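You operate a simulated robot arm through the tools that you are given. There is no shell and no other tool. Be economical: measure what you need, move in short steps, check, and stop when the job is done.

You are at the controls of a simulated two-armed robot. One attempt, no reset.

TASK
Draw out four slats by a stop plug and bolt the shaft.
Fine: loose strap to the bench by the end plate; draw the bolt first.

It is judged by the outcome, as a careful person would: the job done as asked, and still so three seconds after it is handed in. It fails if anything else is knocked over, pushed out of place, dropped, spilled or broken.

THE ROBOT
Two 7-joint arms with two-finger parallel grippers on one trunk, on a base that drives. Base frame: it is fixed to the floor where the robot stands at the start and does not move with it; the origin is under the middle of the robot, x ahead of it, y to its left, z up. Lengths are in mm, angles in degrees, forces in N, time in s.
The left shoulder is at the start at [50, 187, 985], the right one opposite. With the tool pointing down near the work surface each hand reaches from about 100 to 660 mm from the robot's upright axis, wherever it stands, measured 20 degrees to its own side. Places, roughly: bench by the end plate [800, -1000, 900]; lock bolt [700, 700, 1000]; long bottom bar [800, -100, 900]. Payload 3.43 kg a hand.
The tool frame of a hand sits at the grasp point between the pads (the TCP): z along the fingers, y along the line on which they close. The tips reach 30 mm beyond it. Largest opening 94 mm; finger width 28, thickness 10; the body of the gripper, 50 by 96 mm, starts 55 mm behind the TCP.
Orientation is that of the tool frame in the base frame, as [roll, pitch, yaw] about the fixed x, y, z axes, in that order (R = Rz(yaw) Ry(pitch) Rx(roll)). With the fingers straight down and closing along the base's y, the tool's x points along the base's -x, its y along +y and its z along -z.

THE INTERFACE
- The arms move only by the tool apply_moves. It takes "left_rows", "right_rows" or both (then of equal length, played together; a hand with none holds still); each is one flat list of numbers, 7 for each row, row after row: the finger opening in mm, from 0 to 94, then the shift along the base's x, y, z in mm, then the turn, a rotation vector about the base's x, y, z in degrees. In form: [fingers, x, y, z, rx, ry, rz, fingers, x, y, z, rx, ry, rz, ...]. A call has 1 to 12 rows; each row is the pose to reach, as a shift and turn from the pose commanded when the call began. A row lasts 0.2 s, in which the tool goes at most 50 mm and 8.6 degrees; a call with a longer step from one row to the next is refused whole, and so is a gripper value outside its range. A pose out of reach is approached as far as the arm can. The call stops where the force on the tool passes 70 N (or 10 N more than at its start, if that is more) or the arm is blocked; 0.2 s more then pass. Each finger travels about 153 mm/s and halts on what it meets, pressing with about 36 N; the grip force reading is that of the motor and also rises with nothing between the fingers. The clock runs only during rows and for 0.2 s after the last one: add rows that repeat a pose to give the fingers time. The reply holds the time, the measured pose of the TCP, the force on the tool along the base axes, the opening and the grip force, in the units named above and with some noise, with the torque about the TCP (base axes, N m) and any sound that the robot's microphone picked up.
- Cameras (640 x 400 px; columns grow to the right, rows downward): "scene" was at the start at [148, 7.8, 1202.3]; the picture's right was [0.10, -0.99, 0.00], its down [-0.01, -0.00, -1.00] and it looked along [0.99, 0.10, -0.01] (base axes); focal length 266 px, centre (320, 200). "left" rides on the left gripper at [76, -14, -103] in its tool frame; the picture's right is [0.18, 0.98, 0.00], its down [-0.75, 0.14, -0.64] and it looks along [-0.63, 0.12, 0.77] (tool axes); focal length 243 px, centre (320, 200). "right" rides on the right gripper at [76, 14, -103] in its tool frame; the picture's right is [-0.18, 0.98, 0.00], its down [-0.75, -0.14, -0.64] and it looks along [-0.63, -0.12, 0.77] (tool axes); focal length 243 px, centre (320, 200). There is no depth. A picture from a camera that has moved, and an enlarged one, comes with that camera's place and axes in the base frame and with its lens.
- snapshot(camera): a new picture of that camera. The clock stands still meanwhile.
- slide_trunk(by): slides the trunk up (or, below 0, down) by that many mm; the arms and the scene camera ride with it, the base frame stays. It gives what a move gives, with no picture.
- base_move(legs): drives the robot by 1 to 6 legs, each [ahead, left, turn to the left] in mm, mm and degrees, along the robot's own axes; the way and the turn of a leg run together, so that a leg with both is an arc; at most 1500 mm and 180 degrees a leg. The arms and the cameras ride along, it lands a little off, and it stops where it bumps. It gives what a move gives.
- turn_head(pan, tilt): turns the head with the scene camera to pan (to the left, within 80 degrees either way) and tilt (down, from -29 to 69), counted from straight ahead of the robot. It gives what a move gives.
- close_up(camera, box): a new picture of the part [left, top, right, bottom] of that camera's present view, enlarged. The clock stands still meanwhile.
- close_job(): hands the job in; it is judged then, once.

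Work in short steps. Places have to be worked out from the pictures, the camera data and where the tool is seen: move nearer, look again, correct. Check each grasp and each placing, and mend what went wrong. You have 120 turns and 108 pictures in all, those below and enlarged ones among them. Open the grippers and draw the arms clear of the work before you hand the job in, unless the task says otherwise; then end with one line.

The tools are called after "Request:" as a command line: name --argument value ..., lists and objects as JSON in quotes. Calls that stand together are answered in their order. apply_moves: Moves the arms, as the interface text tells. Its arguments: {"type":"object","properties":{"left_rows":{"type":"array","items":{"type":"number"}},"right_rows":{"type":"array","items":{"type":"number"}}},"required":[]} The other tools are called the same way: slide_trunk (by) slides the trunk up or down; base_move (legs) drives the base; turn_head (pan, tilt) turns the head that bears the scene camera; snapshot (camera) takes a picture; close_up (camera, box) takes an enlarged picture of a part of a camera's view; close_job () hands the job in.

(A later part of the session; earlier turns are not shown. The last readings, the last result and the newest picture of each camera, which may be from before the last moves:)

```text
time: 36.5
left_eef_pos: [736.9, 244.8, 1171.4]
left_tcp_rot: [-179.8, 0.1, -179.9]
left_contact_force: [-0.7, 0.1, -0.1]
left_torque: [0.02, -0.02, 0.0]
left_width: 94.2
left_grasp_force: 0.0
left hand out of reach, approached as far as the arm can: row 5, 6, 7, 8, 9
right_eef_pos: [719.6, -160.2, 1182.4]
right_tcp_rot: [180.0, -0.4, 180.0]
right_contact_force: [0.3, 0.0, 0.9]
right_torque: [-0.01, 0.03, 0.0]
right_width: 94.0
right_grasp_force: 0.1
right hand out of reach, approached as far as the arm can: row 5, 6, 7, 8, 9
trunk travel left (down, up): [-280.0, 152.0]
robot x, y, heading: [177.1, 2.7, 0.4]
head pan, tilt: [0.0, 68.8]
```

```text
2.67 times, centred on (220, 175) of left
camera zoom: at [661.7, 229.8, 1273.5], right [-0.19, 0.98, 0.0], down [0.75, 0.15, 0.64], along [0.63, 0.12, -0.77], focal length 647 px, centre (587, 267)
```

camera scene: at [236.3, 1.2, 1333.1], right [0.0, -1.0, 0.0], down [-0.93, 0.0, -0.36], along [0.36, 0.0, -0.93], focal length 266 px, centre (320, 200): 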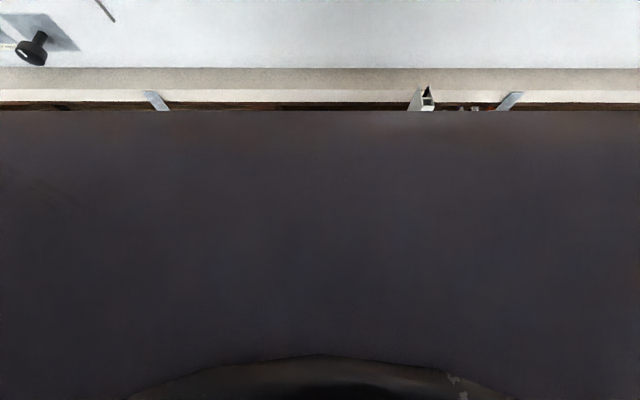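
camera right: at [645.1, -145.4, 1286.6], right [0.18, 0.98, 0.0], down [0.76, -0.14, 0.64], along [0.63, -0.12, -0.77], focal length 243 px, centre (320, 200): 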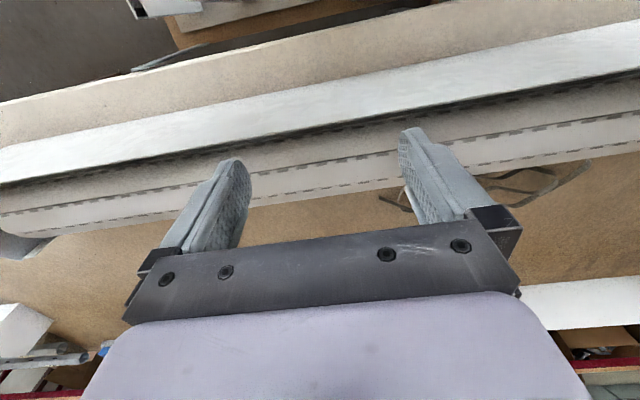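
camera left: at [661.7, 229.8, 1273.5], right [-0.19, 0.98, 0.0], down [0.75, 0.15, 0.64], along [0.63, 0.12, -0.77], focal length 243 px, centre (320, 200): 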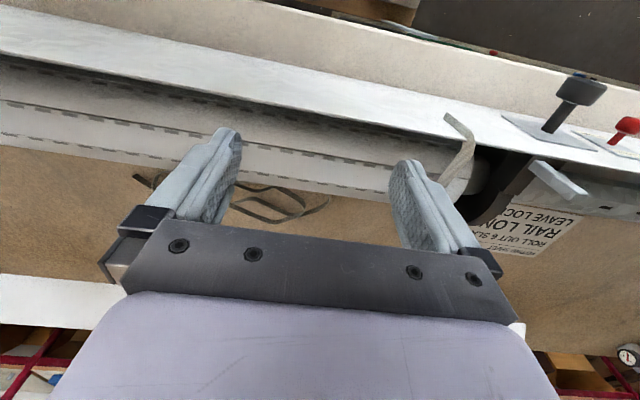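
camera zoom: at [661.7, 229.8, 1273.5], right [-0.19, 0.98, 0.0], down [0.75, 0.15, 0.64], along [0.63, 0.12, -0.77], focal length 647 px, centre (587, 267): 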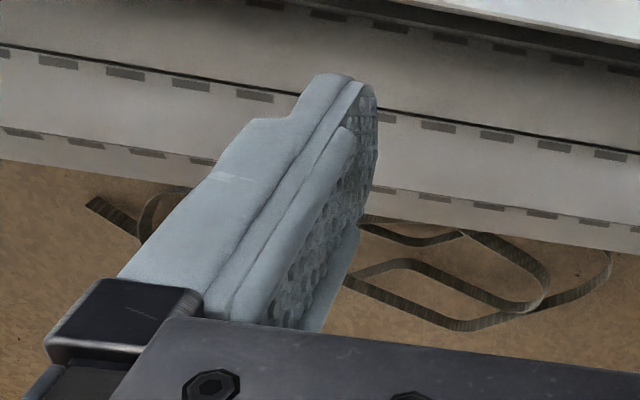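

Two straps exist: a woven one draped over the roll and cover at y≈370, and a dark coil behind the roll. I'll check the right-hand end (end plate) next; retract hands first and drive right.

Request:
apply_moves --right_rows '[94, -45, 0, 10, 0, 0, 0, 94, -90, 0, 20, 0, 0, 0, 94, -135, 0, 20, 0, 0, 0, 94, -180, 0, 20, 0, 0, 0, 94, -225, 0, 20, 0, 0, 0]' --left_rows '[94, -45, 0, 10, 0, 0, 0, 94, -90, 0, 20, 0, 0, 0, 94, -135, 0, 20, 0, 0, 0, 94, -180, 0, 20, 0, 0, 0, 94, -225, 0, 20, 0, 0, 0]'

Request:
base_move --legs '[[-60, 0, 0], [0, -750, 0]]'

Request:
turn_head --pan 0 --tilt 32

Request:
snapshot --camera "scene"

Request:
snapshot --camera "left"

```text
time: 37.7
left_eef_pos: [512.1, 242.6, 1191.3]
left_tcp_rot: [-179.8, 0.0, -179.6]
left_contact_force: [-0.5, 0.1, 0.2]
left_torque: [-0.02, -0.01, 0.02]
left_width: 94.1
left_grasp_force: 0.0
right_eef_pos: [491.6, -164.5, 1205.1]
right_tcp_rot: [-180.0, 0.1, -179.9]
right_contact_force: [-0.7, 0.8, 0.4]
right_torque: [0.03, 0.02, 0.01]
right_width: 94.0
right_grasp_force: 0.1
trunk travel left (down, up): [-280.0, 152.0]
robot x, y, heading: [182.2, -1.0, 0.2]
head pan, tilt: [0.0, 68.8]
```

```text
time: 45.3
left_eef_pos: [455.3, -515.7, 1190.3]
left_tcp_rot: [-179.9, 0.0, -179.7]
left_contact_force: [-0.2, 0.6, -0.9]
left_torque: [0.0, 0.01, -0.03]
left_width: 93.8
left_grasp_force: 0.2
right_eef_pos: [435.4, -923.1, 1203.9]
right_tcp_rot: [-179.9, -0.1, -179.8]
right_contact_force: [-0.4, -0.2, 0.0]
right_torque: [0.01, 0.06, 0.0]
right_width: 94.1
right_grasp_force: 0.0
trunk travel left (down, up): [-280.0, 152.0]
robot x, y, heading: [125.4, -755.5, 0.4]
head pan, tilt: [0.0, 68.8]
```

```text
time: 46.3
left_eef_pos: [454.8, -517.0, 1190.6]
left_tcp_rot: [-179.9, 0.0, -179.8]
left_contact_force: [-0.7, 0.4, -0.2]
left_torque: [0.01, 0.02, -0.03]
left_width: 94.1
left_grasp_force: 0.0
right_eef_pos: [435.1, -921.7, 1204.0]
right_tcp_rot: [180.0, 0.0, -179.8]
right_contact_force: [0.5, 0.2, -0.5]
right_torque: [0.0, -0.02, 0.0]
right_width: 94.0
right_grasp_force: 0.1
trunk travel left (down, up): [-280.0, 152.0]
robot x, y, heading: [122.0, -752.4, 0.1]
head pan, tilt: [0.0, 32.0]
```

```text
70 pictures are left
camera scene: at [272.0, -757.2, 1231.3], right [0.0, -1.0, 0.0], down [-0.53, 0.0, -0.85], along [0.85, 0.0, -0.53], focal length 266 px, centre (320, 200)
```

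scene: 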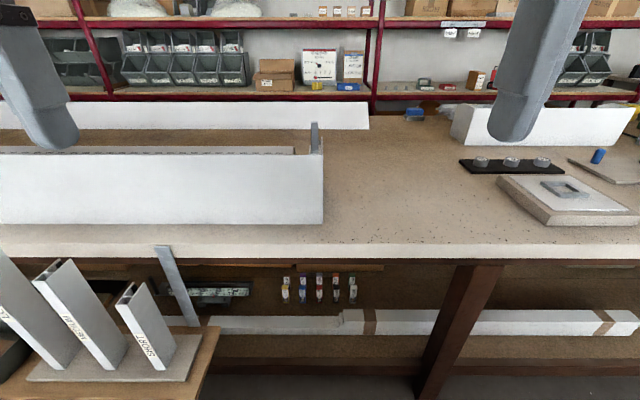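

```text
69 pictures are left
camera left: at [380.1, -530.5, 1293.0], right [-0.19, 0.98, 0.0], down [0.75, 0.15, 0.64], along [0.63, 0.12, -0.77], focal length 243 px, centre (320, 200)
```

left: 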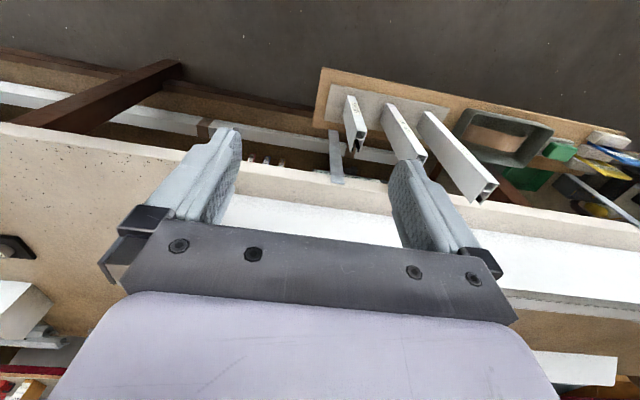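

Target bench zone is clear, right of the end plate. I'll look along the box from this end with a raised trunk.

Request:
turn_head --pan 25 --tilt 25

Request:
close_up --camera "scene" --box '[320, 100, 520, 225]'

Request:
base_move --legs '[[0, -400, 0]]'

Request:
turn_head --pan 45 --tilt 20

Request:
snapshot --camera "scene"

```text
time: 47.2
left_eef_pos: [454.7, -516.2, 1191.2]
left_tcp_rot: [-179.9, 0.0, -179.7]
left_contact_force: [0.7, -0.5, 0.0]
left_torque: [-0.02, -0.02, 0.0]
left_width: 93.9
left_grasp_force: 0.0
right_eef_pos: [435.2, -923.6, 1203.9]
right_tcp_rot: [179.9, 0.0, -179.7]
right_contact_force: [-1.1, 0.2, -0.6]
right_torque: [0.01, 0.01, 0.01]
right_width: 94.0
right_grasp_force: 0.1
trunk travel left (down, up): [-280.0, 152.0]
robot x, y, heading: [126.1, -758.3, 0.3]
head pan, tilt: [25.0, 25.0]
```

```text
3.20 times, centred on (420, 162) of scene
camera zoom: at [265.8, -718.4, 1242.5], right [0.42, -0.91, 0.0], down [-0.38, -0.18, -0.91], along [0.82, 0.39, -0.42], focal length 850 px, centre (0, 320)
```

zoom: 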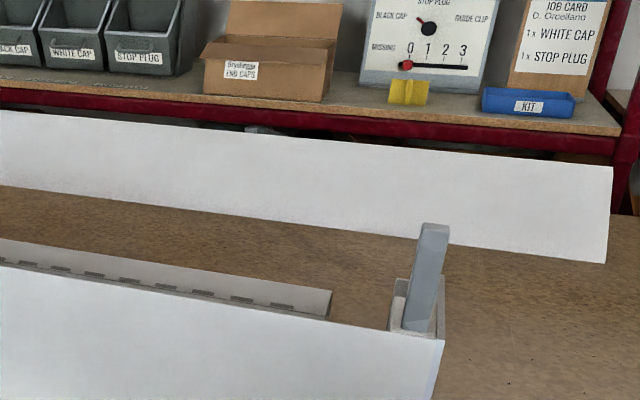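

```text
time: 51.4
left_eef_pos: [456.0, -930.4, 1189.7]
left_tcp_rot: [-179.9, 0.0, -179.8]
left_contact_force: [0.2, 0.0, -0.7]
left_torque: [0.0, 0.02, 0.02]
left_width: 93.9
left_grasp_force: 0.1
right_eef_pos: [435.9, -1338.2, 1204.4]
right_tcp_rot: [-180.0, 0.1, -179.9]
right_contact_force: [-0.5, 0.1, -0.2]
right_torque: [-0.01, 0.0, 0.01]
right_width: 94.1
right_grasp_force: 0.1
trunk travel left (down, up): [-280.0, 152.0]
robot x, y, heading: [127.4, -1170.6, 0.3]
head pan, tilt: [25.0, 25.0]
```

```text
time: 52.2
left_eef_pos: [456.4, -930.0, 1189.5]
left_tcp_rot: [-179.9, 0.0, -179.8]
left_contact_force: [0.8, 0.1, -0.6]
left_torque: [0.0, 0.02, -0.02]
left_width: 94.2
left_grasp_force: 0.1
right_eef_pos: [435.9, -1337.1, 1203.1]
right_tcp_rot: [180.0, 0.0, -179.9]
right_contact_force: [-0.4, -0.2, -0.8]
right_torque: [0.0, 0.03, -0.01]
right_width: 94.1
right_grasp_force: 0.1
trunk travel left (down, up): [-280.0, 152.0]
robot x, y, heading: [128.5, -1171.8, 0.0]
head pan, tilt: [45.0, 20.0]
```

```text
67 pictures are left
camera scene: at [249.3, -1105.6, 1250.6], right [0.71, -0.71, 0.0], down [-0.24, -0.24, -0.94], along [0.66, 0.67, -0.34], focal length 266 px, centre (320, 200)
```

scene: 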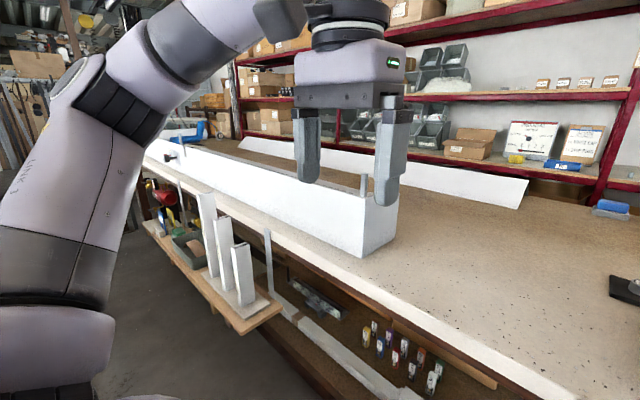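

From beyond the end plate there's no lower plank; I'll drive ahead 130 and use the left hand, yawed to look along +y behind the roll.

Request:
base_move --legs '[[130, 0, 0]]'

Request:
apply_moves --left_rows '[94, 10, 0, 0, 0, 0, 8.5, 94, 20, 0, 0, 0, 0, 17, 94, 30, 0, 0, 0, 0, 25.5, 94, 60, 0, 0, 0, 0, 34, 94, 90, 0, 0, 0, 0, 42.5, 94, 120, 0, 0, 0, 0, 51, 94, 150, 0, 0, 0, 0, 59.5, 94, 180, 0, 0, 0, 0, 68, 94, 210, 0, 0, 0, 0, 76.5, 94, 240, 0, 0, 0, 0, 84, 94, 270, 0, 0, 0, 0, 84, 94, 270, 0, 0, 0, 0, 84]'

Request:
snapshot --camera "left"

```text
time: 53.5
left_eef_pos: [588.1, -931.1, 1190.3]
left_tcp_rot: [-179.9, 0.0, -179.9]
left_contact_force: [0.7, 0.0, 0.9]
left_torque: [-0.02, 0.0, -0.04]
left_width: 93.9
left_grasp_force: 0.1
right_eef_pos: [567.2, -1338.4, 1202.8]
right_tcp_rot: [-179.9, 0.0, -179.9]
right_contact_force: [0.0, 1.2, -0.5]
right_torque: [-0.02, 0.03, 0.02]
right_width: 94.3
right_grasp_force: 0.0
trunk travel left (down, up): [-280.0, 152.0]
robot x, y, heading: [253.6, -1168.1, 0.2]
head pan, tilt: [45.0, 20.0]
```

```text
time: 56.1
left_eef_pos: [806.3, -933.7, 1181.0]
left_tcp_rot: [-179.9, 0.0, -95.9]
left_contact_force: [-0.4, 0.1, -0.9]
left_torque: [-0.01, -0.01, -0.02]
left_width: 94.3
left_grasp_force: 0.1
left hand out of reach, approached as far as the arm can: row 9, 10, 11, 12
right_eef_pos: [567.1, -1337.6, 1203.4]
right_tcp_rot: [180.0, -0.1, -179.9]
right_contact_force: [1.1, 0.8, -0.4]
right_torque: [0.01, -0.03, -0.01]
right_width: 94.1
right_grasp_force: 0.1
trunk travel left (down, up): [-280.0, 152.0]
robot x, y, heading: [255.9, -1170.8, -0.0]
head pan, tilt: [45.0, 20.0]
```

```text
66 pictures are left
camera left: at [813.3, -1010.1, 1282.9], right [-1.0, -0.08, 0.0], down [-0.06, 0.76, 0.64], along [-0.05, 0.64, -0.77], focal length 243 px, centre (320, 200)
```

left: 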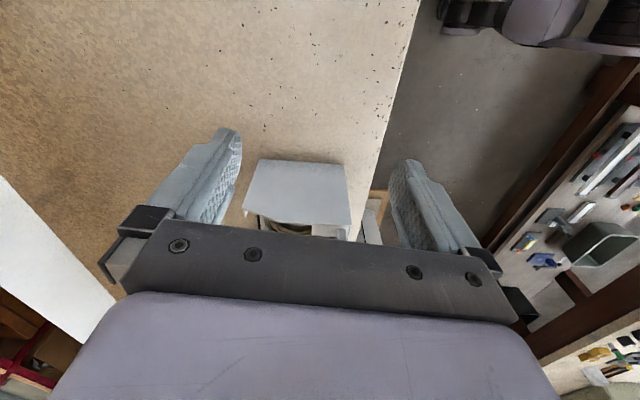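

Request:
base_move --legs '[[60, 0, 0]]'

Request:
apply_moves --left_rows '[94, 0, 0, -10, 8.5, 0, 0, 94, 0, 0, -20, 17, 0, 0, 94, 0, 0, -30, 25.5, 0, 0, 94, 10, 0, -40, 34, 0, 0, 94, 20, 0, -50, 42.5, 0, 0, 94, 30, 0, -60, 50, 0, 0, 94, 30, 0, -60, 50, 0, 0]'

Request:
snapshot --camera "left"

```text
time: 57.1
left_eef_pos: [867.1, -934.2, 1181.0]
left_tcp_rot: [-179.9, 0.0, -95.8]
left_contact_force: [1.0, -0.1, 0.2]
left_torque: [0.01, 0.0, 0.01]
left_width: 94.0
left_grasp_force: 0.1
right_eef_pos: [626.2, -1337.4, 1203.2]
right_tcp_rot: [-180.0, 0.0, 180.0]
right_contact_force: [-0.4, 0.2, -0.6]
right_torque: [0.01, 0.02, 0.03]
right_width: 94.0
right_grasp_force: 0.2
trunk travel left (down, up): [-280.0, 152.0]
robot x, y, heading: [318.4, -1168.8, -0.0]
head pan, tilt: [45.0, 20.0]
```

```text
time: 58.7
left_eef_pos: [895.1, -930.8, 1120.4]
left_tcp_rot: [173.1, 49.7, -99.2]
left_contact_force: [0.2, -0.2, -1.1]
left_torque: [-0.03, 0.0, 0.0]
left_width: 94.0
left_grasp_force: 0.0
right_eef_pos: [624.8, -1338.0, 1203.0]
right_tcp_rot: [-179.9, 0.0, -180.0]
right_contact_force: [-0.4, 0.5, -0.1]
right_torque: [0.01, 0.0, -0.01]
right_width: 94.3
right_grasp_force: 0.0
trunk travel left (down, up): [-280.0, 152.0]
robot x, y, heading: [316.1, -1172.5, -0.0]
head pan, tilt: [45.0, 20.0]
```

```text
65 pictures are left
camera left: at [902.7, -1060.7, 1126.5], right [-1.0, -0.05, -0.06], down [-0.06, 0.0, 1.0], along [-0.05, 1.0, 0.0], focal length 243 px, centre (320, 200)
```

left: 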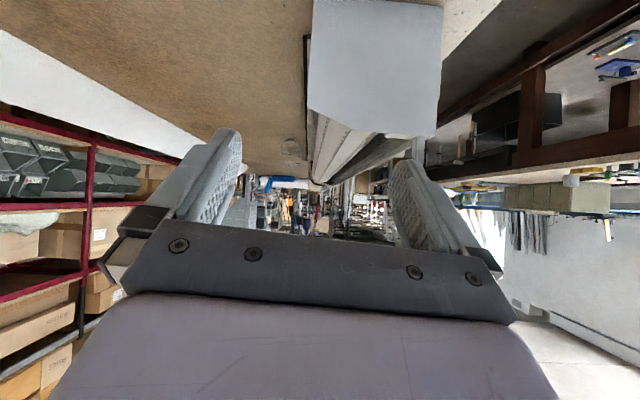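

Request:
close_up --camera "left" --box '[230, 60, 450, 200]'

```text
2.86 times, centred on (340, 130) of left
camera zoom: at [902.7, -1060.7, 1126.5], right [-1.0, -0.05, -0.06], down [-0.06, 0.0, 1.0], along [-0.05, 1.0, 0.0], focal length 693 px, centre (263, 400)
```

zoom: 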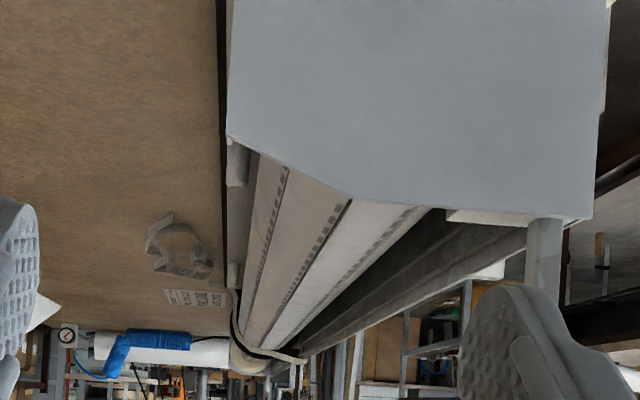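

In the (inverted) view I see two cylindrical plugs standing on a bar along the bench behind the roll: the stop plugs on the bottom bar. I'll move over for a closer look.

Request:
apply_moves --left_rows '[94, 0, 0, 40, -8, 0, 0, 94, 0, 20, 80, -16, 0, 0, 94, 0, 50, 100, -24, 0, 0, 94, 0, 80, 100, -24, 0, 0, 94, 0, 80, 100, -24, 0, 0]'

Request:
snapshot --camera "left"

Request:
close_up --camera "left" --box '[220, 60, 420, 210]'

```text
time: 59.9
left_eef_pos: [861.1, -866.6, 1204.3]
left_tcp_rot: [177.4, 25.8, -96.7]
left_contact_force: [0.0, 1.0, 0.9]
left_torque: [0.0, 0.0, 0.0]
left_width: 94.1
left_grasp_force: 0.0
left hand out of reach, approached as far as the arm can: row 1, 2, 3, 4, 5
right_eef_pos: [626.2, -1337.3, 1203.8]
right_tcp_rot: [-180.0, 0.0, -180.0]
right_contact_force: [-1.0, -0.6, -0.9]
right_torque: [0.02, -0.01, 0.0]
right_width: 94.0
right_grasp_force: 0.2
trunk travel left (down, up): [-280.0, 152.0]
robot x, y, heading: [319.7, -1168.3, 0.1]
head pan, tilt: [45.0, 20.0]
```

```text
63 pictures are left
camera left: at [867.6, -981.1, 1262.9], right [-1.0, -0.07, -0.04], down [-0.07, 0.41, 0.91], along [-0.05, 0.91, -0.41], focal length 243 px, centre (320, 200)
```

left: 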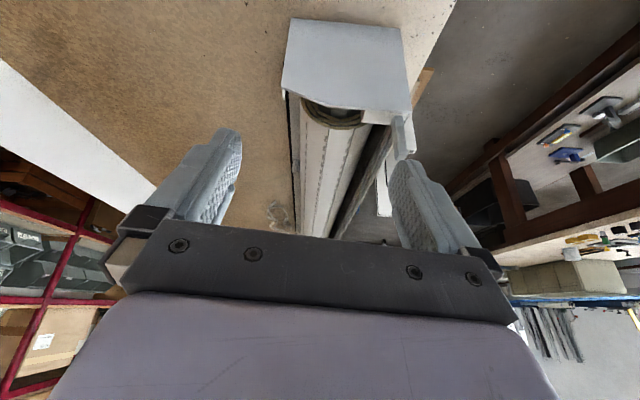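

```text
2.67 times, centred on (320, 135) of left
camera zoom: at [867.6, -981.1, 1262.9], right [-1.0, -0.07, -0.04], down [-0.07, 0.41, 0.91], along [-0.05, 0.91, -0.41], focal length 647 px, centre (320, 373)
```

zoom: 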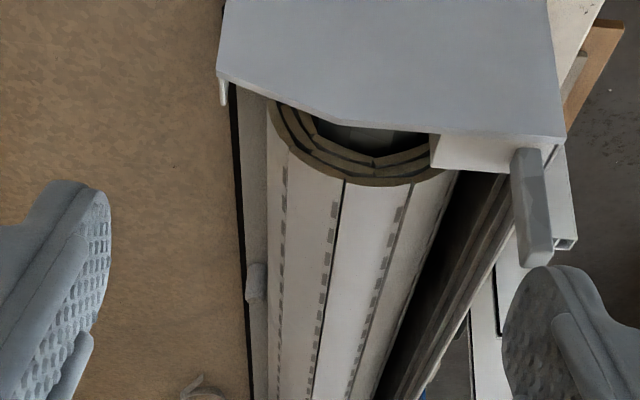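

Stop plugs sit at about x≈907, y≈-430 and y≈+130 on the bar, which draws toward +x. That needs the robot much closer; I'll test carefully how near the bench the base can drive here.

Request:
base_move --legs '[[60, 0, 0]]'

Request:
turn_head --pan 0 --tilt 60

Request:
snapshot --camera "scene"

```text
time: 60.9
left_eef_pos: [920.6, -867.6, 1205.5]
left_tcp_rot: [177.5, 25.9, -96.7]
left_contact_force: [0.8, -0.1, 0.7]
left_torque: [-0.01, 0.01, 0.01]
left_width: 94.0
left_grasp_force: 0.1
right_eef_pos: [684.6, -1338.0, 1202.0]
right_tcp_rot: [-179.9, 0.1, -180.0]
right_contact_force: [-0.4, 1.4, 0.2]
right_torque: [0.04, 0.01, 0.02]
right_width: 94.2
right_grasp_force: 0.0
trunk travel left (down, up): [-280.0, 152.0]
robot x, y, heading: [374.7, -1169.0, -0.5]
head pan, tilt: [45.0, 20.0]
```

```text
time: 62.0
left_eef_pos: [920.7, -868.8, 1204.0]
left_tcp_rot: [177.4, 25.8, -96.7]
left_contact_force: [0.2, 0.0, 0.1]
left_torque: [-0.03, 0.0, 0.02]
left_width: 94.2
left_grasp_force: 0.2
right_eef_pos: [685.1, -1337.5, 1203.8]
right_tcp_rot: [180.0, 0.0, -180.0]
right_contact_force: [0.3, -0.3, 0.0]
right_torque: [0.01, 0.0, 0.02]
right_width: 94.1
right_grasp_force: 0.0
trunk travel left (down, up): [-280.0, 152.0]
robot x, y, heading: [373.6, -1167.0, -0.2]
head pan, tilt: [0.0, 60.0]
```

```text
61 pictures are left
camera scene: at [499.9, -1171.5, 1192.5], right [0.0, -1.0, 0.0], down [-0.87, 0.0, -0.5], along [0.5, 0.0, -0.87], focal length 266 px, centre (320, 200)
```

scene: 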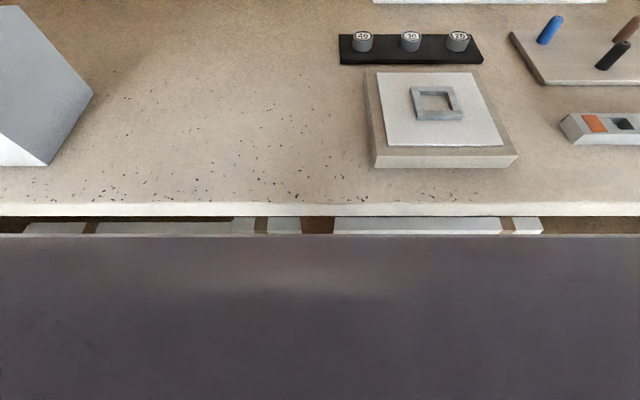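

The base goes in freely here (x≈374). Now do things in order: first the bolt. I'll withdraw the base, unwind the left hand, then drive to the lock end.

Request:
apply_moves --left_rows '[94, 0, 0, 0, -8, 0, 0, 94, 0, 0, 0, -16, 0, 0, 94, -20, 0, 0, -24, 0, 0, 94, -40, 0, 0, -26, 0, 0]'

Request:
apply_moves --left_rows '[94, -20, 0, 0, 0, 0, -8.5, 94, -40, 0, 0, 0, 0, -17, 94, -60, 0, 0, 0, 0, -25.5, 94, -80, 0, 0, 0, 0, -34, 94, -100, 0, 0, 0, 0, -42.5, 94, -120, 0, 0, 0, 0, -51, 94, -140, 0, 0, 0, 0, -59.5, 94, -160, 0, 0, 0, 0, -68, 94, -180, 0, 0, 0, 0, -76.5, 94, -190, 0, 0, 0, 0, -84, 94, -190, 0, 0, 0, 0, -84]'

Request:
base_move --legs '[[-310, 0, 0], [0, 1400, 0], [0, 190, 0]]'

Request:
turn_head --pan 20 --tilt 20

Request:
snapshot --camera "scene"

```text
time: 63.0
left_eef_pos: [880.2, -867.7, 1206.3]
left_tcp_rot: [-179.6, -0.1, -95.9]
left_contact_force: [-0.1, -0.4, 0.9]
left_torque: [0.03, 0.0, 0.02]
left_width: 94.1
left_grasp_force: 0.1
left hand out of reach, approached as far as the arm can: row 1, 2
right_eef_pos: [682.9, -1339.0, 1204.1]
right_tcp_rot: [180.0, 0.2, 180.0]
right_contact_force: [0.0, 1.1, -0.4]
right_torque: [0.03, -0.01, 0.01]
right_width: 94.0
right_grasp_force: 0.0
trunk travel left (down, up): [-280.0, 152.0]
robot x, y, heading: [374.9, -1169.4, -0.3]
head pan, tilt: [0.0, 60.0]
```

```text
time: 65.4
left_eef_pos: [691.7, -868.6, 1204.7]
left_tcp_rot: [-179.6, 0.0, 180.0]
left_contact_force: [0.3, 0.1, 0.6]
left_torque: [0.03, -0.01, -0.01]
left_width: 94.3
left_grasp_force: 0.1
right_eef_pos: [685.7, -1337.5, 1203.7]
right_tcp_rot: [-179.9, 0.1, -180.0]
right_contact_force: [-0.2, -0.2, -0.4]
right_torque: [-0.01, 0.04, 0.01]
right_width: 93.7
right_grasp_force: 0.0
trunk travel left (down, up): [-280.0, 152.0]
robot x, y, heading: [376.5, -1166.7, -0.3]
head pan, tilt: [0.0, 60.0]
```

```text
time: 81.3
left_eef_pos: [385.4, 713.2, 1204.2]
left_tcp_rot: [-179.6, 0.0, -179.7]
left_contact_force: [-0.2, 0.5, 0.0]
left_torque: [-0.05, -0.02, 0.02]
left_width: 94.1
left_grasp_force: 0.0
right_eef_pos: [382.2, 243.2, 1204.0]
right_tcp_rot: [-180.0, 0.0, -179.8]
right_contact_force: [-0.1, 0.4, 0.1]
right_torque: [0.01, -0.02, 0.0]
right_width: 94.1
right_grasp_force: 0.0
trunk travel left (down, up): [-280.0, 152.0]
robot x, y, heading: [75.8, 407.9, 0.2]
head pan, tilt: [0.0, 60.0]
```

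```text
time: 82.4
left_eef_pos: [386.1, 712.4, 1204.4]
left_tcp_rot: [-179.7, 0.1, -179.6]
left_contact_force: [-0.8, 0.2, -0.6]
left_torque: [0.01, -0.01, 0.0]
left_width: 94.0
left_grasp_force: 0.1
right_eef_pos: [381.9, 242.9, 1203.5]
right_tcp_rot: [179.9, 0.0, -179.8]
right_contact_force: [0.5, 0.3, 0.3]
right_torque: [0.0, -0.01, 0.01]
right_width: 93.9
right_grasp_force: 0.0
trunk travel left (down, up): [-280.0, 152.0]
robot x, y, heading: [70.8, 410.5, 0.1]
head pan, tilt: [20.0, 20.0]
```

```text
60 pictures are left
camera scene: at [217.1, 439.9, 1250.5], right [0.35, -0.94, 0.0], down [-0.32, -0.12, -0.94], along [0.88, 0.32, -0.34], focal length 266 px, centre (320, 200)
```

scene: 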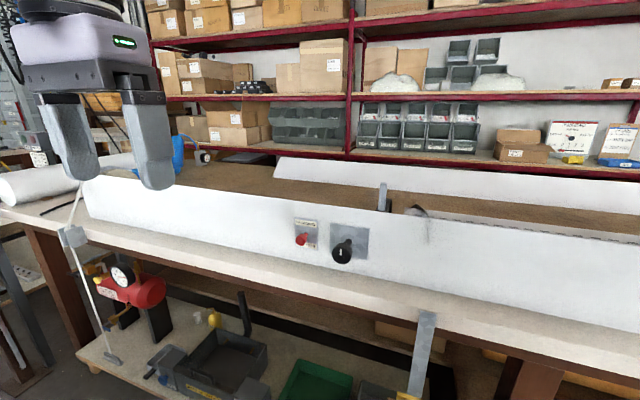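

Red knob estimated near (690, 655, 970). I'll swing the left hand to point its fingers at the panel (tilted to be normal to the sloped face) and approach for a look.

Request:
apply_moves --left_rows '[94, 10, -6, -20, 0, -8.1, 0, 94, 20, -12, -40, 0, -16.2, 0, 94, 30, -18, -60, 0, -24.3, 0, 94, 45, -24, -80, 0, -32.4, 0, 94, 65, -30, -105, 0, -40.5, 0, 94, 85, -36, -130, 0, -48.6, 0, 94, 105, -42, -155, 0, -56.7, 0, 94, 130, -50, -180, 0, -64.8, 0, 94, 160, -57, -200, 0, -73, 0, 94, 160, -57, -200, 0, -73, 0]'

Request:
snapshot --camera "left"

Request:
close_up --camera "scene" --box '[220, 180, 420, 305]'

```text
time: 84.6
left_eef_pos: [546.8, 655.1, 1006.3]
left_tcp_rot: [-178.6, 73.1, -178.7]
left_contact_force: [-0.5, 0.2, -0.3]
left_torque: [0.01, 0.0, 0.01]
left_width: 93.8
left_grasp_force: 0.0
right_eef_pos: [381.6, 242.5, 1203.3]
right_tcp_rot: [-179.9, 0.0, -179.9]
right_contact_force: [0.5, 0.1, 0.1]
right_torque: [0.02, 0.02, 0.03]
right_width: 94.1
right_grasp_force: 0.0
trunk travel left (down, up): [-280.0, 152.0]
robot x, y, heading: [74.3, 407.2, 0.4]
head pan, tilt: [20.0, 20.0]
```

```text
59 pictures are left
camera left: at [427.9, 640.7, 964.0], right [-0.05, 0.98, -0.18], down [-0.4, 0.15, 0.91], along [0.92, 0.12, 0.38], focal length 243 px, centre (320, 200)
```

left: 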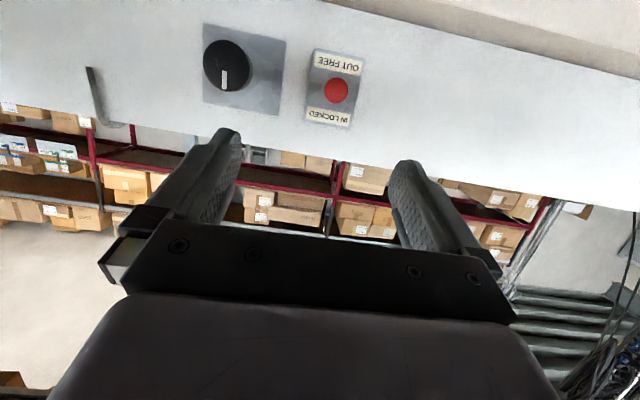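

```text
3.20 times, centred on (320, 242) of scene
camera zoom: at [217.1, 439.9, 1250.6], right [0.35, -0.94, 0.0], down [-0.32, -0.12, -0.94], along [0.88, 0.32, -0.34], focal length 850 px, centre (320, 64)
```

zoom: 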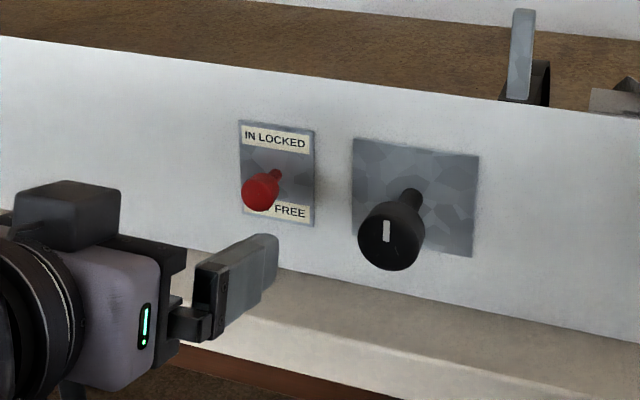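

Triangulated the red knob at about (715, 669, 953), shaft nearly horizontal. Approach with fingers at 60 mm, stopping ~55 mm short.

Request:
apply_moves --left_rows '[80, 15, 5, -15, 0, -4, 0, 70, 40, 10, -30, 0, -9, 0, 60, 75, 14, -40, 0, -9, 0, 60, 108, 14, -45, 0, -9, 0, 60, 108, 14, -45, 0, -9, 0]'

Request:
snapshot --camera "left"

Request:
close_up --camera "scene" --box '[220, 180, 420, 305]'

```text
time: 85.8
left_eef_pos: [655.8, 669.6, 958.0]
left_tcp_rot: [-177.7, 82.0, -178.1]
left_contact_force: [0.3, -0.8, 0.4]
left_torque: [-0.02, -0.01, -0.01]
left_width: 60.0
left_grasp_force: 0.0
right_eef_pos: [382.2, 241.4, 1204.2]
right_tcp_rot: [-179.9, 0.0, -179.9]
right_contact_force: [0.1, 0.3, -0.3]
right_torque: [0.0, -0.01, -0.01]
right_width: 94.3
right_grasp_force: 0.0
trunk travel left (down, up): [-280.0, 152.0]
robot x, y, heading: [68.4, 406.1, 0.1]
head pan, tilt: [20.0, 20.0]
```

```text
57 pictures are left
camera left: at [545.4, 656.3, 897.8], right [-0.02, 0.98, -0.19], down [-0.53, 0.15, 0.83], along [0.85, 0.12, 0.52], focal length 243 px, centre (320, 200)
```

left: 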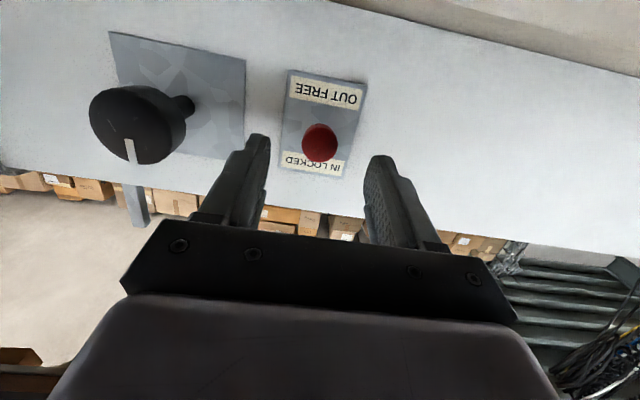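

```text
3.20 times, centred on (320, 242) of scene
camera zoom: at [217.1, 440.0, 1250.6], right [0.35, -0.94, 0.0], down [-0.32, -0.12, -0.94], along [0.88, 0.32, -0.34], focal length 850 px, centre (320, 64)
```

zoom: 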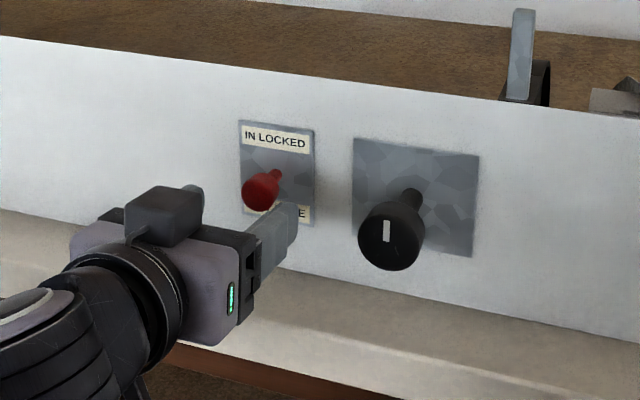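

Knob confirmed at ~(717, 669, 955). Advance 48 mm and close.

Request:
apply_moves --left_rows '[60, 16, 0, -1, 0, 0, 0, 60, 32, 0, -2, 0, 0, 0, 60, 48, 0, -3, 0, 0, 0, 60, 48, 0, -3, 0, 0, 0, 10, 48, 0, -3, 0, 0, 0, 10, 48, 0, -3, 0, 0, 0, 10, 48, 0, -3, 0, 0, 0]'

Request:
close_up --camera "scene" --box '[220, 180, 420, 305]'

```text
time: 87.4
left_eef_pos: [702.8, 670.8, 955.8]
left_tcp_rot: [-177.5, 82.1, -177.9]
left_contact_force: [-1.2, 1.3, 0.9]
left_torque: [0.02, -0.06, 0.03]
left_width: 24.8
left_grasp_force: 45.2
right_eef_pos: [381.8, 242.5, 1204.3]
right_tcp_rot: [-180.0, 0.0, -179.8]
right_contact_force: [0.6, 0.6, 0.9]
right_torque: [0.01, 0.01, 0.0]
right_width: 94.1
right_grasp_force: 0.0
trunk travel left (down, up): [-280.0, 152.0]
robot x, y, heading: [71.6, 408.0, 0.2]
head pan, tilt: [20.0, 20.0]
```

```text
3.20 times, centred on (320, 242) of scene
camera zoom: at [217.1, 440.0, 1250.6], right [0.35, -0.94, 0.0], down [-0.32, -0.12, -0.94], along [0.88, 0.32, -0.34], focal length 850 px, centre (320, 64)
```

zoom: 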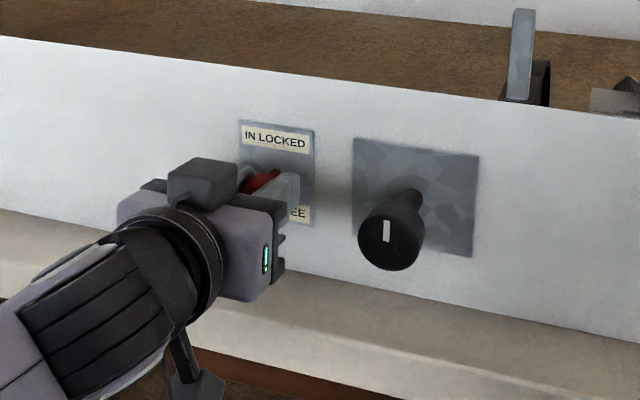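

Knob gripped (24.8 mm). Pull it straight out in small steps.

Request:
apply_moves --left_rows '[10, -5, 0, 0, 0, 0, 0, 10, -10, 0, 0, 0, 0, 0, 10, -15, 0, 0, 0, 0, 0, 10, -20, 0, 0, 0, 0, 0, 10, -25, 0, 0, 0, 0, 0, 10, -30, 0, 0, 0, 0, 0]'

```text
time: 88.8
left_eef_pos: [674.0, 670.4, 954.0]
left_tcp_rot: [-177.7, 81.9, -177.9]
left_contact_force: [37.4, -1.6, 3.3]
left_torque: [0.01, -0.12, -0.02]
left_width: 24.4
left_grasp_force: 45.3
right_eef_pos: [385.8, 241.5, 1202.8]
right_tcp_rot: [179.9, -0.1, -179.8]
right_contact_force: [0.7, -0.4, -0.7]
right_torque: [-0.03, 0.02, 0.02]
right_width: 93.8
right_grasp_force: 0.0
trunk travel left (down, up): [-280.0, 152.0]
robot x, y, heading: [70.3, 410.8, 0.1]
head pan, tilt: [20.0, 20.0]
```

Moved 29 mm, now with 37 N resistance (end stop or spring). Release gently and look at whether it stays out.

Request:
apply_moves --left_rows '[10, 2, 0, 0, 0, 0, 0, 10, 2, 0, 0, 0, 0, 0, 60, 2, 0, 0, 0, 0, 0, 60, 2, 0, 0, 0, 0, 0, 60, -28, 0, 3, 0, 0, 0, 60, -58, 0, 6, 0, 0, 0]'

Request:
close_up --camera "scene" --box '[220, 180, 420, 305]'

Request:
snapshot --camera "left"

```text
time: 90.2
left_eef_pos: [612.6, 667.5, 961.7]
left_tcp_rot: [-177.9, 82.1, -178.3]
left_contact_force: [-0.3, 0.3, 0.0]
left_torque: [-0.01, 0.0, 0.03]
left_width: 59.8
left_grasp_force: 0.1
right_eef_pos: [382.2, 242.2, 1204.1]
right_tcp_rot: [-180.0, 0.1, -179.7]
right_contact_force: [-0.2, -0.1, 0.0]
right_torque: [-0.02, 0.03, 0.02]
right_width: 94.0
right_grasp_force: 0.1
trunk travel left (down, up): [-280.0, 152.0]
robot x, y, heading: [70.8, 410.6, 0.1]
head pan, tilt: [20.0, 20.0]
```

```text
3.20 times, centred on (320, 242) of scene
camera zoom: at [216.9, 439.9, 1250.6], right [0.35, -0.94, 0.0], down [-0.32, -0.12, -0.94], along [0.88, 0.32, -0.34], focal length 850 px, centre (320, 64)
```

zoom: 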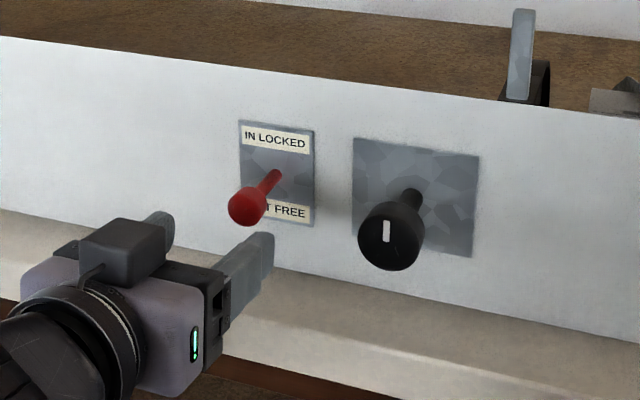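

```text
53 pictures are left
camera left: at [501.7, 655.0, 900.6], right [-0.02, 0.98, -0.19], down [-0.53, 0.15, 0.83], along [0.85, 0.12, 0.52], focal length 243 px, centre (320, 200)
```

left: 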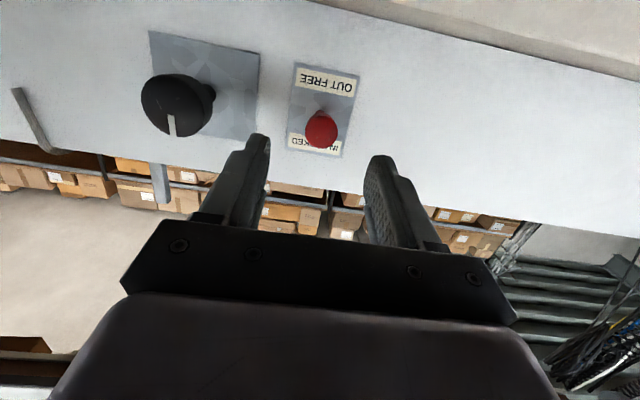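

Bolt is out and stays out. Now the strap: unwind the left hand to point down, shift the base so the strap (y≈410) is in reach.

Request:
apply_moves --left_rows '[60, -20, 0, 20, 0, 8.5, 0, 60, -40, 0, 40, 0, 17, 0, 60, -60, 0, 60, 0, 25.5, 0, 60, -80, 0, 80, 0, 34, 0, 60, -100, 0, 105, 0, 42.5, 0, 60, -120, 0, 130, 0, 51, 0, 60, -140, 0, 160, 0, 59.5, 0, 60, -150, 0, 190, 0, 68, 0, 60, -150, 0, 220, 0, 76.5, 0, 60, -150, 0, 230, 0, 82, 0, 60, -150, 0, 230, 0, 82, 0]'

Request:
base_move --legs '[[0, -160, 0], [100, 0, 0]]'

Request:
turn_head --pan 25 --tilt 25

Request:
close_up --camera "scene" --box '[220, 100, 460, 250]'

```text
time: 92.6
left_eef_pos: [464.3, 672.0, 1192.8]
left_tcp_rot: [-179.7, 0.0, -179.7]
left_contact_force: [0.1, -0.1, 0.2]
left_torque: [-0.04, -0.01, 0.01]
left_width: 59.8
left_grasp_force: 0.1
right_eef_pos: [381.3, 242.4, 1203.9]
right_tcp_rot: [180.0, -0.1, -179.8]
right_contact_force: [-0.2, 0.4, -0.5]
right_torque: [0.01, 0.0, 0.0]
right_width: 94.0
right_grasp_force: 0.0
trunk travel left (down, up): [-280.0, 152.0]
robot x, y, heading: [74.5, 410.6, -0.0]
head pan, tilt: [20.0, 20.0]
```

```text
time: 95.3
left_eef_pos: [564.3, 511.9, 1192.4]
left_tcp_rot: [-179.6, 0.0, -179.8]
left_contact_force: [-0.9, 1.1, 0.1]
left_torque: [0.0, -0.02, 0.03]
left_width: 60.1
left_grasp_force: 0.1
right_eef_pos: [481.3, 84.4, 1202.8]
right_tcp_rot: [180.0, 0.0, -179.8]
right_contact_force: [-0.3, 0.2, 0.8]
right_torque: [-0.01, 0.03, 0.0]
right_width: 93.8
right_grasp_force: 0.1
trunk travel left (down, up): [-280.0, 152.0]
robot x, y, heading: [169.6, 251.0, 0.1]
head pan, tilt: [20.0, 20.0]
```

```text
time: 96.0
left_eef_pos: [564.6, 512.0, 1192.7]
left_tcp_rot: [-179.6, 0.1, -179.7]
left_contact_force: [-0.2, 0.0, 0.1]
left_torque: [-0.01, 0.0, 0.03]
left_width: 60.2
left_grasp_force: 0.1
right_eef_pos: [479.3, 83.5, 1204.7]
right_tcp_rot: [180.0, 0.0, -179.7]
right_contact_force: [0.1, 0.6, -0.1]
right_torque: [0.01, 0.01, -0.01]
right_width: 94.0
right_grasp_force: 0.1
trunk travel left (down, up): [-280.0, 152.0]
robot x, y, heading: [171.2, 252.0, 0.2]
head pan, tilt: [25.0, 25.0]
```

```text
2.67 times, centred on (340, 175) of scene
camera zoom: at [311.7, 288.6, 1242.5], right [0.42, -0.91, 0.0], down [-0.38, -0.18, -0.91], along [0.82, 0.38, -0.42], focal length 709 px, centre (267, 267)
```

zoom: 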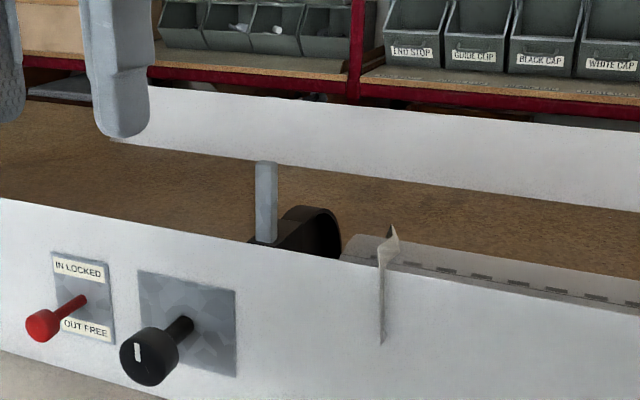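

The strap's tail hangs over the panel top. I'll bring the left camera over it for geometry.

Request:
apply_moves --left_rows '[60, 20, -40, 0, 0, 0, 0, 60, 40, -80, 0, 0, 0, 0, 60, 60, -110, 0, 0, 0, 0, 60, 60, -110, 0, 0, 0, 0]'

Request:
snapshot --camera "left"

Request:
close_up --camera "left" --box '[220, 60, 420, 210]'

```text
time: 97.0
left_eef_pos: [621.8, 403.5, 1195.3]
left_tcp_rot: [-179.6, 0.0, -179.8]
left_contact_force: [-0.8, -0.3, 0.3]
left_torque: [-0.02, 0.01, 0.0]
left_width: 59.9
left_grasp_force: 0.1
right_eef_pos: [480.6, 83.7, 1205.1]
right_tcp_rot: [-180.0, 0.1, -179.8]
right_contact_force: [0.5, 1.2, -0.1]
right_torque: [0.0, -0.01, 0.0]
right_width: 94.0
right_grasp_force: 0.1
trunk travel left (down, up): [-280.0, 152.0]
robot x, y, heading: [167.9, 250.2, -0.0]
head pan, tilt: [25.0, 25.0]
```

```text
51 pictures are left
camera left: at [546.5, 389.7, 1297.6], right [-0.19, 0.98, -0.01], down [0.75, 0.15, 0.64], along [0.63, 0.12, -0.77], focal length 243 px, centre (320, 200)
```

left: 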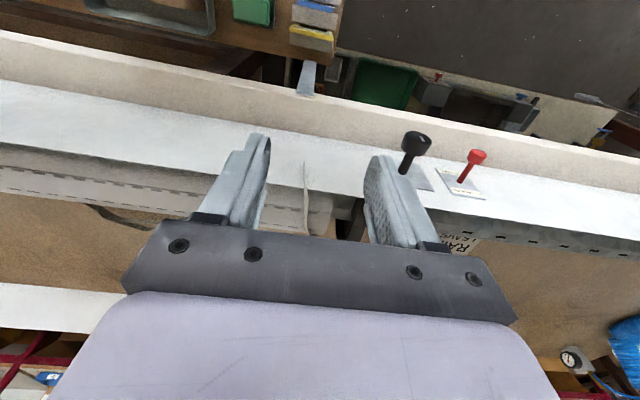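

```text
2.67 times, centred on (320, 135) of left
camera zoom: at [546.5, 389.7, 1297.6], right [-0.19, 0.98, -0.01], down [0.75, 0.15, 0.64], along [0.63, 0.12, -0.77], focal length 647 px, centre (320, 373)
```

zoom: 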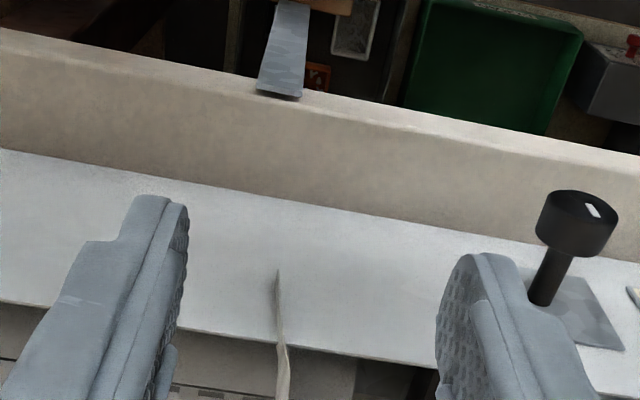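

The strap is a ribbon standing edge-up across the panel top near (741, 406, 1043). Move the left hand above it with tips ~15 mm over the panel edge and check.

Request:
apply_moves --left_rows '[60, 30, 0, -10, 0, 0, 0, 60, 70, 2, -30, 0, 0, 0, 60, 110, 3, -55, 0, 0, 0, 60, 130, 3, -85, 0, 0, 0, 60, 130, 3, -105, 0, 0, 0, 60, 130, 3, -105, 0, 0, 0]'

Request:
close_up --camera "scene" --box '[220, 100, 460, 250]'

Request:
close_up --camera "left" --box '[220, 60, 420, 210]'

```text
time: 98.4
left_eef_pos: [753.2, 405.4, 1089.4]
left_tcp_rot: [-179.6, 0.1, -179.9]
left_contact_force: [0.7, 1.1, 0.9]
left_torque: [-0.01, -0.01, 0.02]
left_width: 59.9
left_grasp_force: 0.0
left hand out of reach, approached as far as the arm can: row 4
right_eef_pos: [479.0, 84.1, 1204.4]
right_tcp_rot: [179.9, 0.0, -179.8]
right_contact_force: [0.0, -0.1, -0.7]
right_torque: [0.0, 0.02, -0.03]
right_width: 93.9
right_grasp_force: 0.1
trunk travel left (down, up): [-280.0, 152.0]
robot x, y, heading: [169.4, 253.1, -0.1]
head pan, tilt: [25.0, 25.0]
```

```text
2.67 times, centred on (340, 175) of scene
camera zoom: at [311.7, 288.8, 1242.5], right [0.42, -0.91, 0.0], down [-0.38, -0.18, -0.91], along [0.82, 0.39, -0.42], focal length 709 px, centre (267, 267)
```

zoom: 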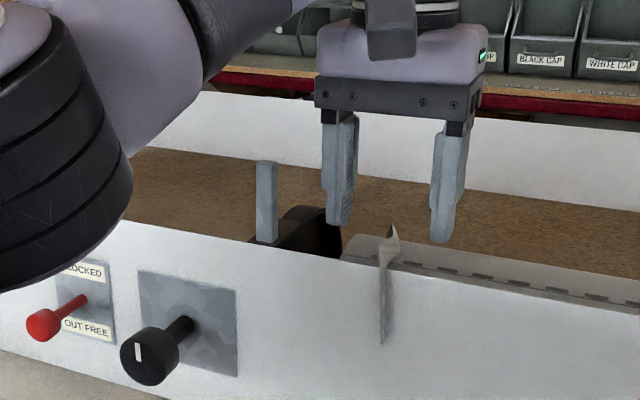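

```text
2.67 times, centred on (320, 135) of left
camera zoom: at [677.8, 392.1, 1191.5], right [-0.19, 0.98, -0.01], down [0.75, 0.15, 0.64], along [0.63, 0.12, -0.77], focal length 647 px, centre (320, 373)
```

zoom: 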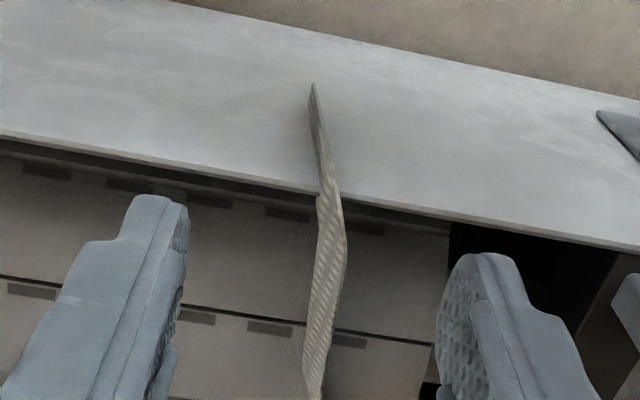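

The strap is centred between the fingers. Descend 14 mm and close gently.

Request:
apply_moves --left_rows '[60, 0, 0, -7, 0, 0, 0, 60, 0, 0, -14, 0, 0, 0, 60, 0, 0, -14, 0, 0, 0, 30, 0, 0, -14, 0, 0, 0, 0, 0, 0, -14, 0, 0, 0, 0, 0, 0, -14, 0, 0, 0, 0, 0, 0, -14, 0, 0, 0]'

Request:
close_up --camera "left" --box '[220, 60, 420, 210]'

Request:
close_up --camera "scene" --box '[290, 130, 440, 230]'

```text
time: 100.0
left_eef_pos: [752.3, 405.6, 1074.6]
left_tcp_rot: [-179.6, 0.1, -179.8]
left_contact_force: [0.4, -0.2, 0.0]
left_torque: [-0.02, 0.0, -0.01]
left_width: 0.1
left_grasp_force: 32.8
right_eef_pos: [481.9, 84.3, 1204.0]
right_tcp_rot: [180.0, 0.1, -179.7]
right_contact_force: [0.6, 0.1, 0.2]
right_torque: [-0.02, -0.03, 0.03]
right_width: 94.0
right_grasp_force: 0.1
trunk travel left (down, up): [-280.0, 152.0]
robot x, y, heading: [168.7, 253.1, 0.2]
head pan, tilt: [25.0, 25.0]
```

```text
2.67 times, centred on (320, 135) of left
camera zoom: at [678.1, 391.3, 1176.6], right [-0.19, 0.98, -0.01], down [0.75, 0.15, 0.64], along [0.63, 0.12, -0.77], focal length 647 px, centre (320, 373)
```

zoom: 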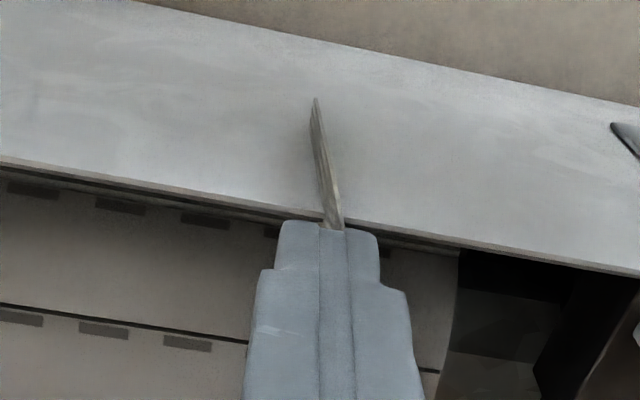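

```text
4.00 times, centred on (365, 180) of scene
camera zoom: at [311.7, 288.6, 1242.5], right [0.42, -0.91, 0.0], down [-0.38, -0.18, -0.91], along [0.82, 0.39, -0.42], focal length 1063 px, centre (140, 280)
```

zoom: 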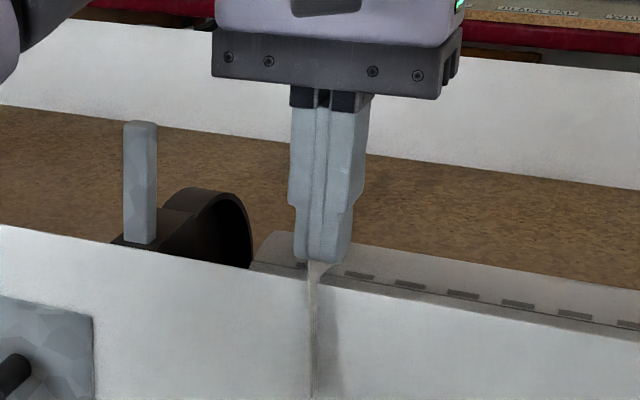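

Width reads ~0 (strap is thin); test by lifting a little.

Request:
apply_moves --left_rows '[0, 0, 0, 10, 0, 0, 0, 0, 0, 0, 20, 0, 0, 0, 0, 0, 0, 30, 0, 0, 0]'

Request:
close_up --camera "scene" --box '[290, 130, 440, 230]'

```text
time: 100.8
left_eef_pos: [752.7, 404.3, 1102.3]
left_tcp_rot: [-179.6, 0.1, -179.8]
left_contact_force: [0.2, 0.1, 0.5]
left_torque: [-0.01, 0.02, -0.04]
left_width: 0.0
left_grasp_force: 33.3
right_eef_pos: [479.0, 83.5, 1204.5]
right_tcp_rot: [180.0, 0.1, -179.7]
right_contact_force: [0.3, 0.1, 0.2]
right_torque: [-0.02, 0.01, -0.02]
right_width: 93.9
right_grasp_force: 0.1
trunk travel left (down, up): [-280.0, 152.0]
robot x, y, heading: [172.4, 251.0, 0.4]
head pan, tilt: [25.0, 25.0]
```

```text
4.00 times, centred on (365, 180) of scene
camera zoom: at [311.6, 288.3, 1242.5], right [0.42, -0.91, 0.0], down [-0.38, -0.18, -0.91], along [0.82, 0.39, -0.42], focal length 1063 px, centre (140, 280)
```

zoom: 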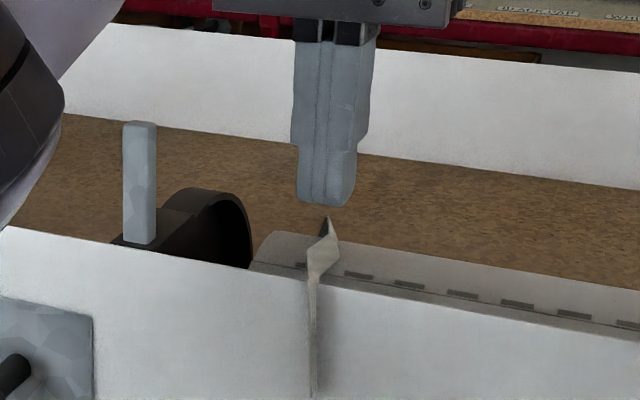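

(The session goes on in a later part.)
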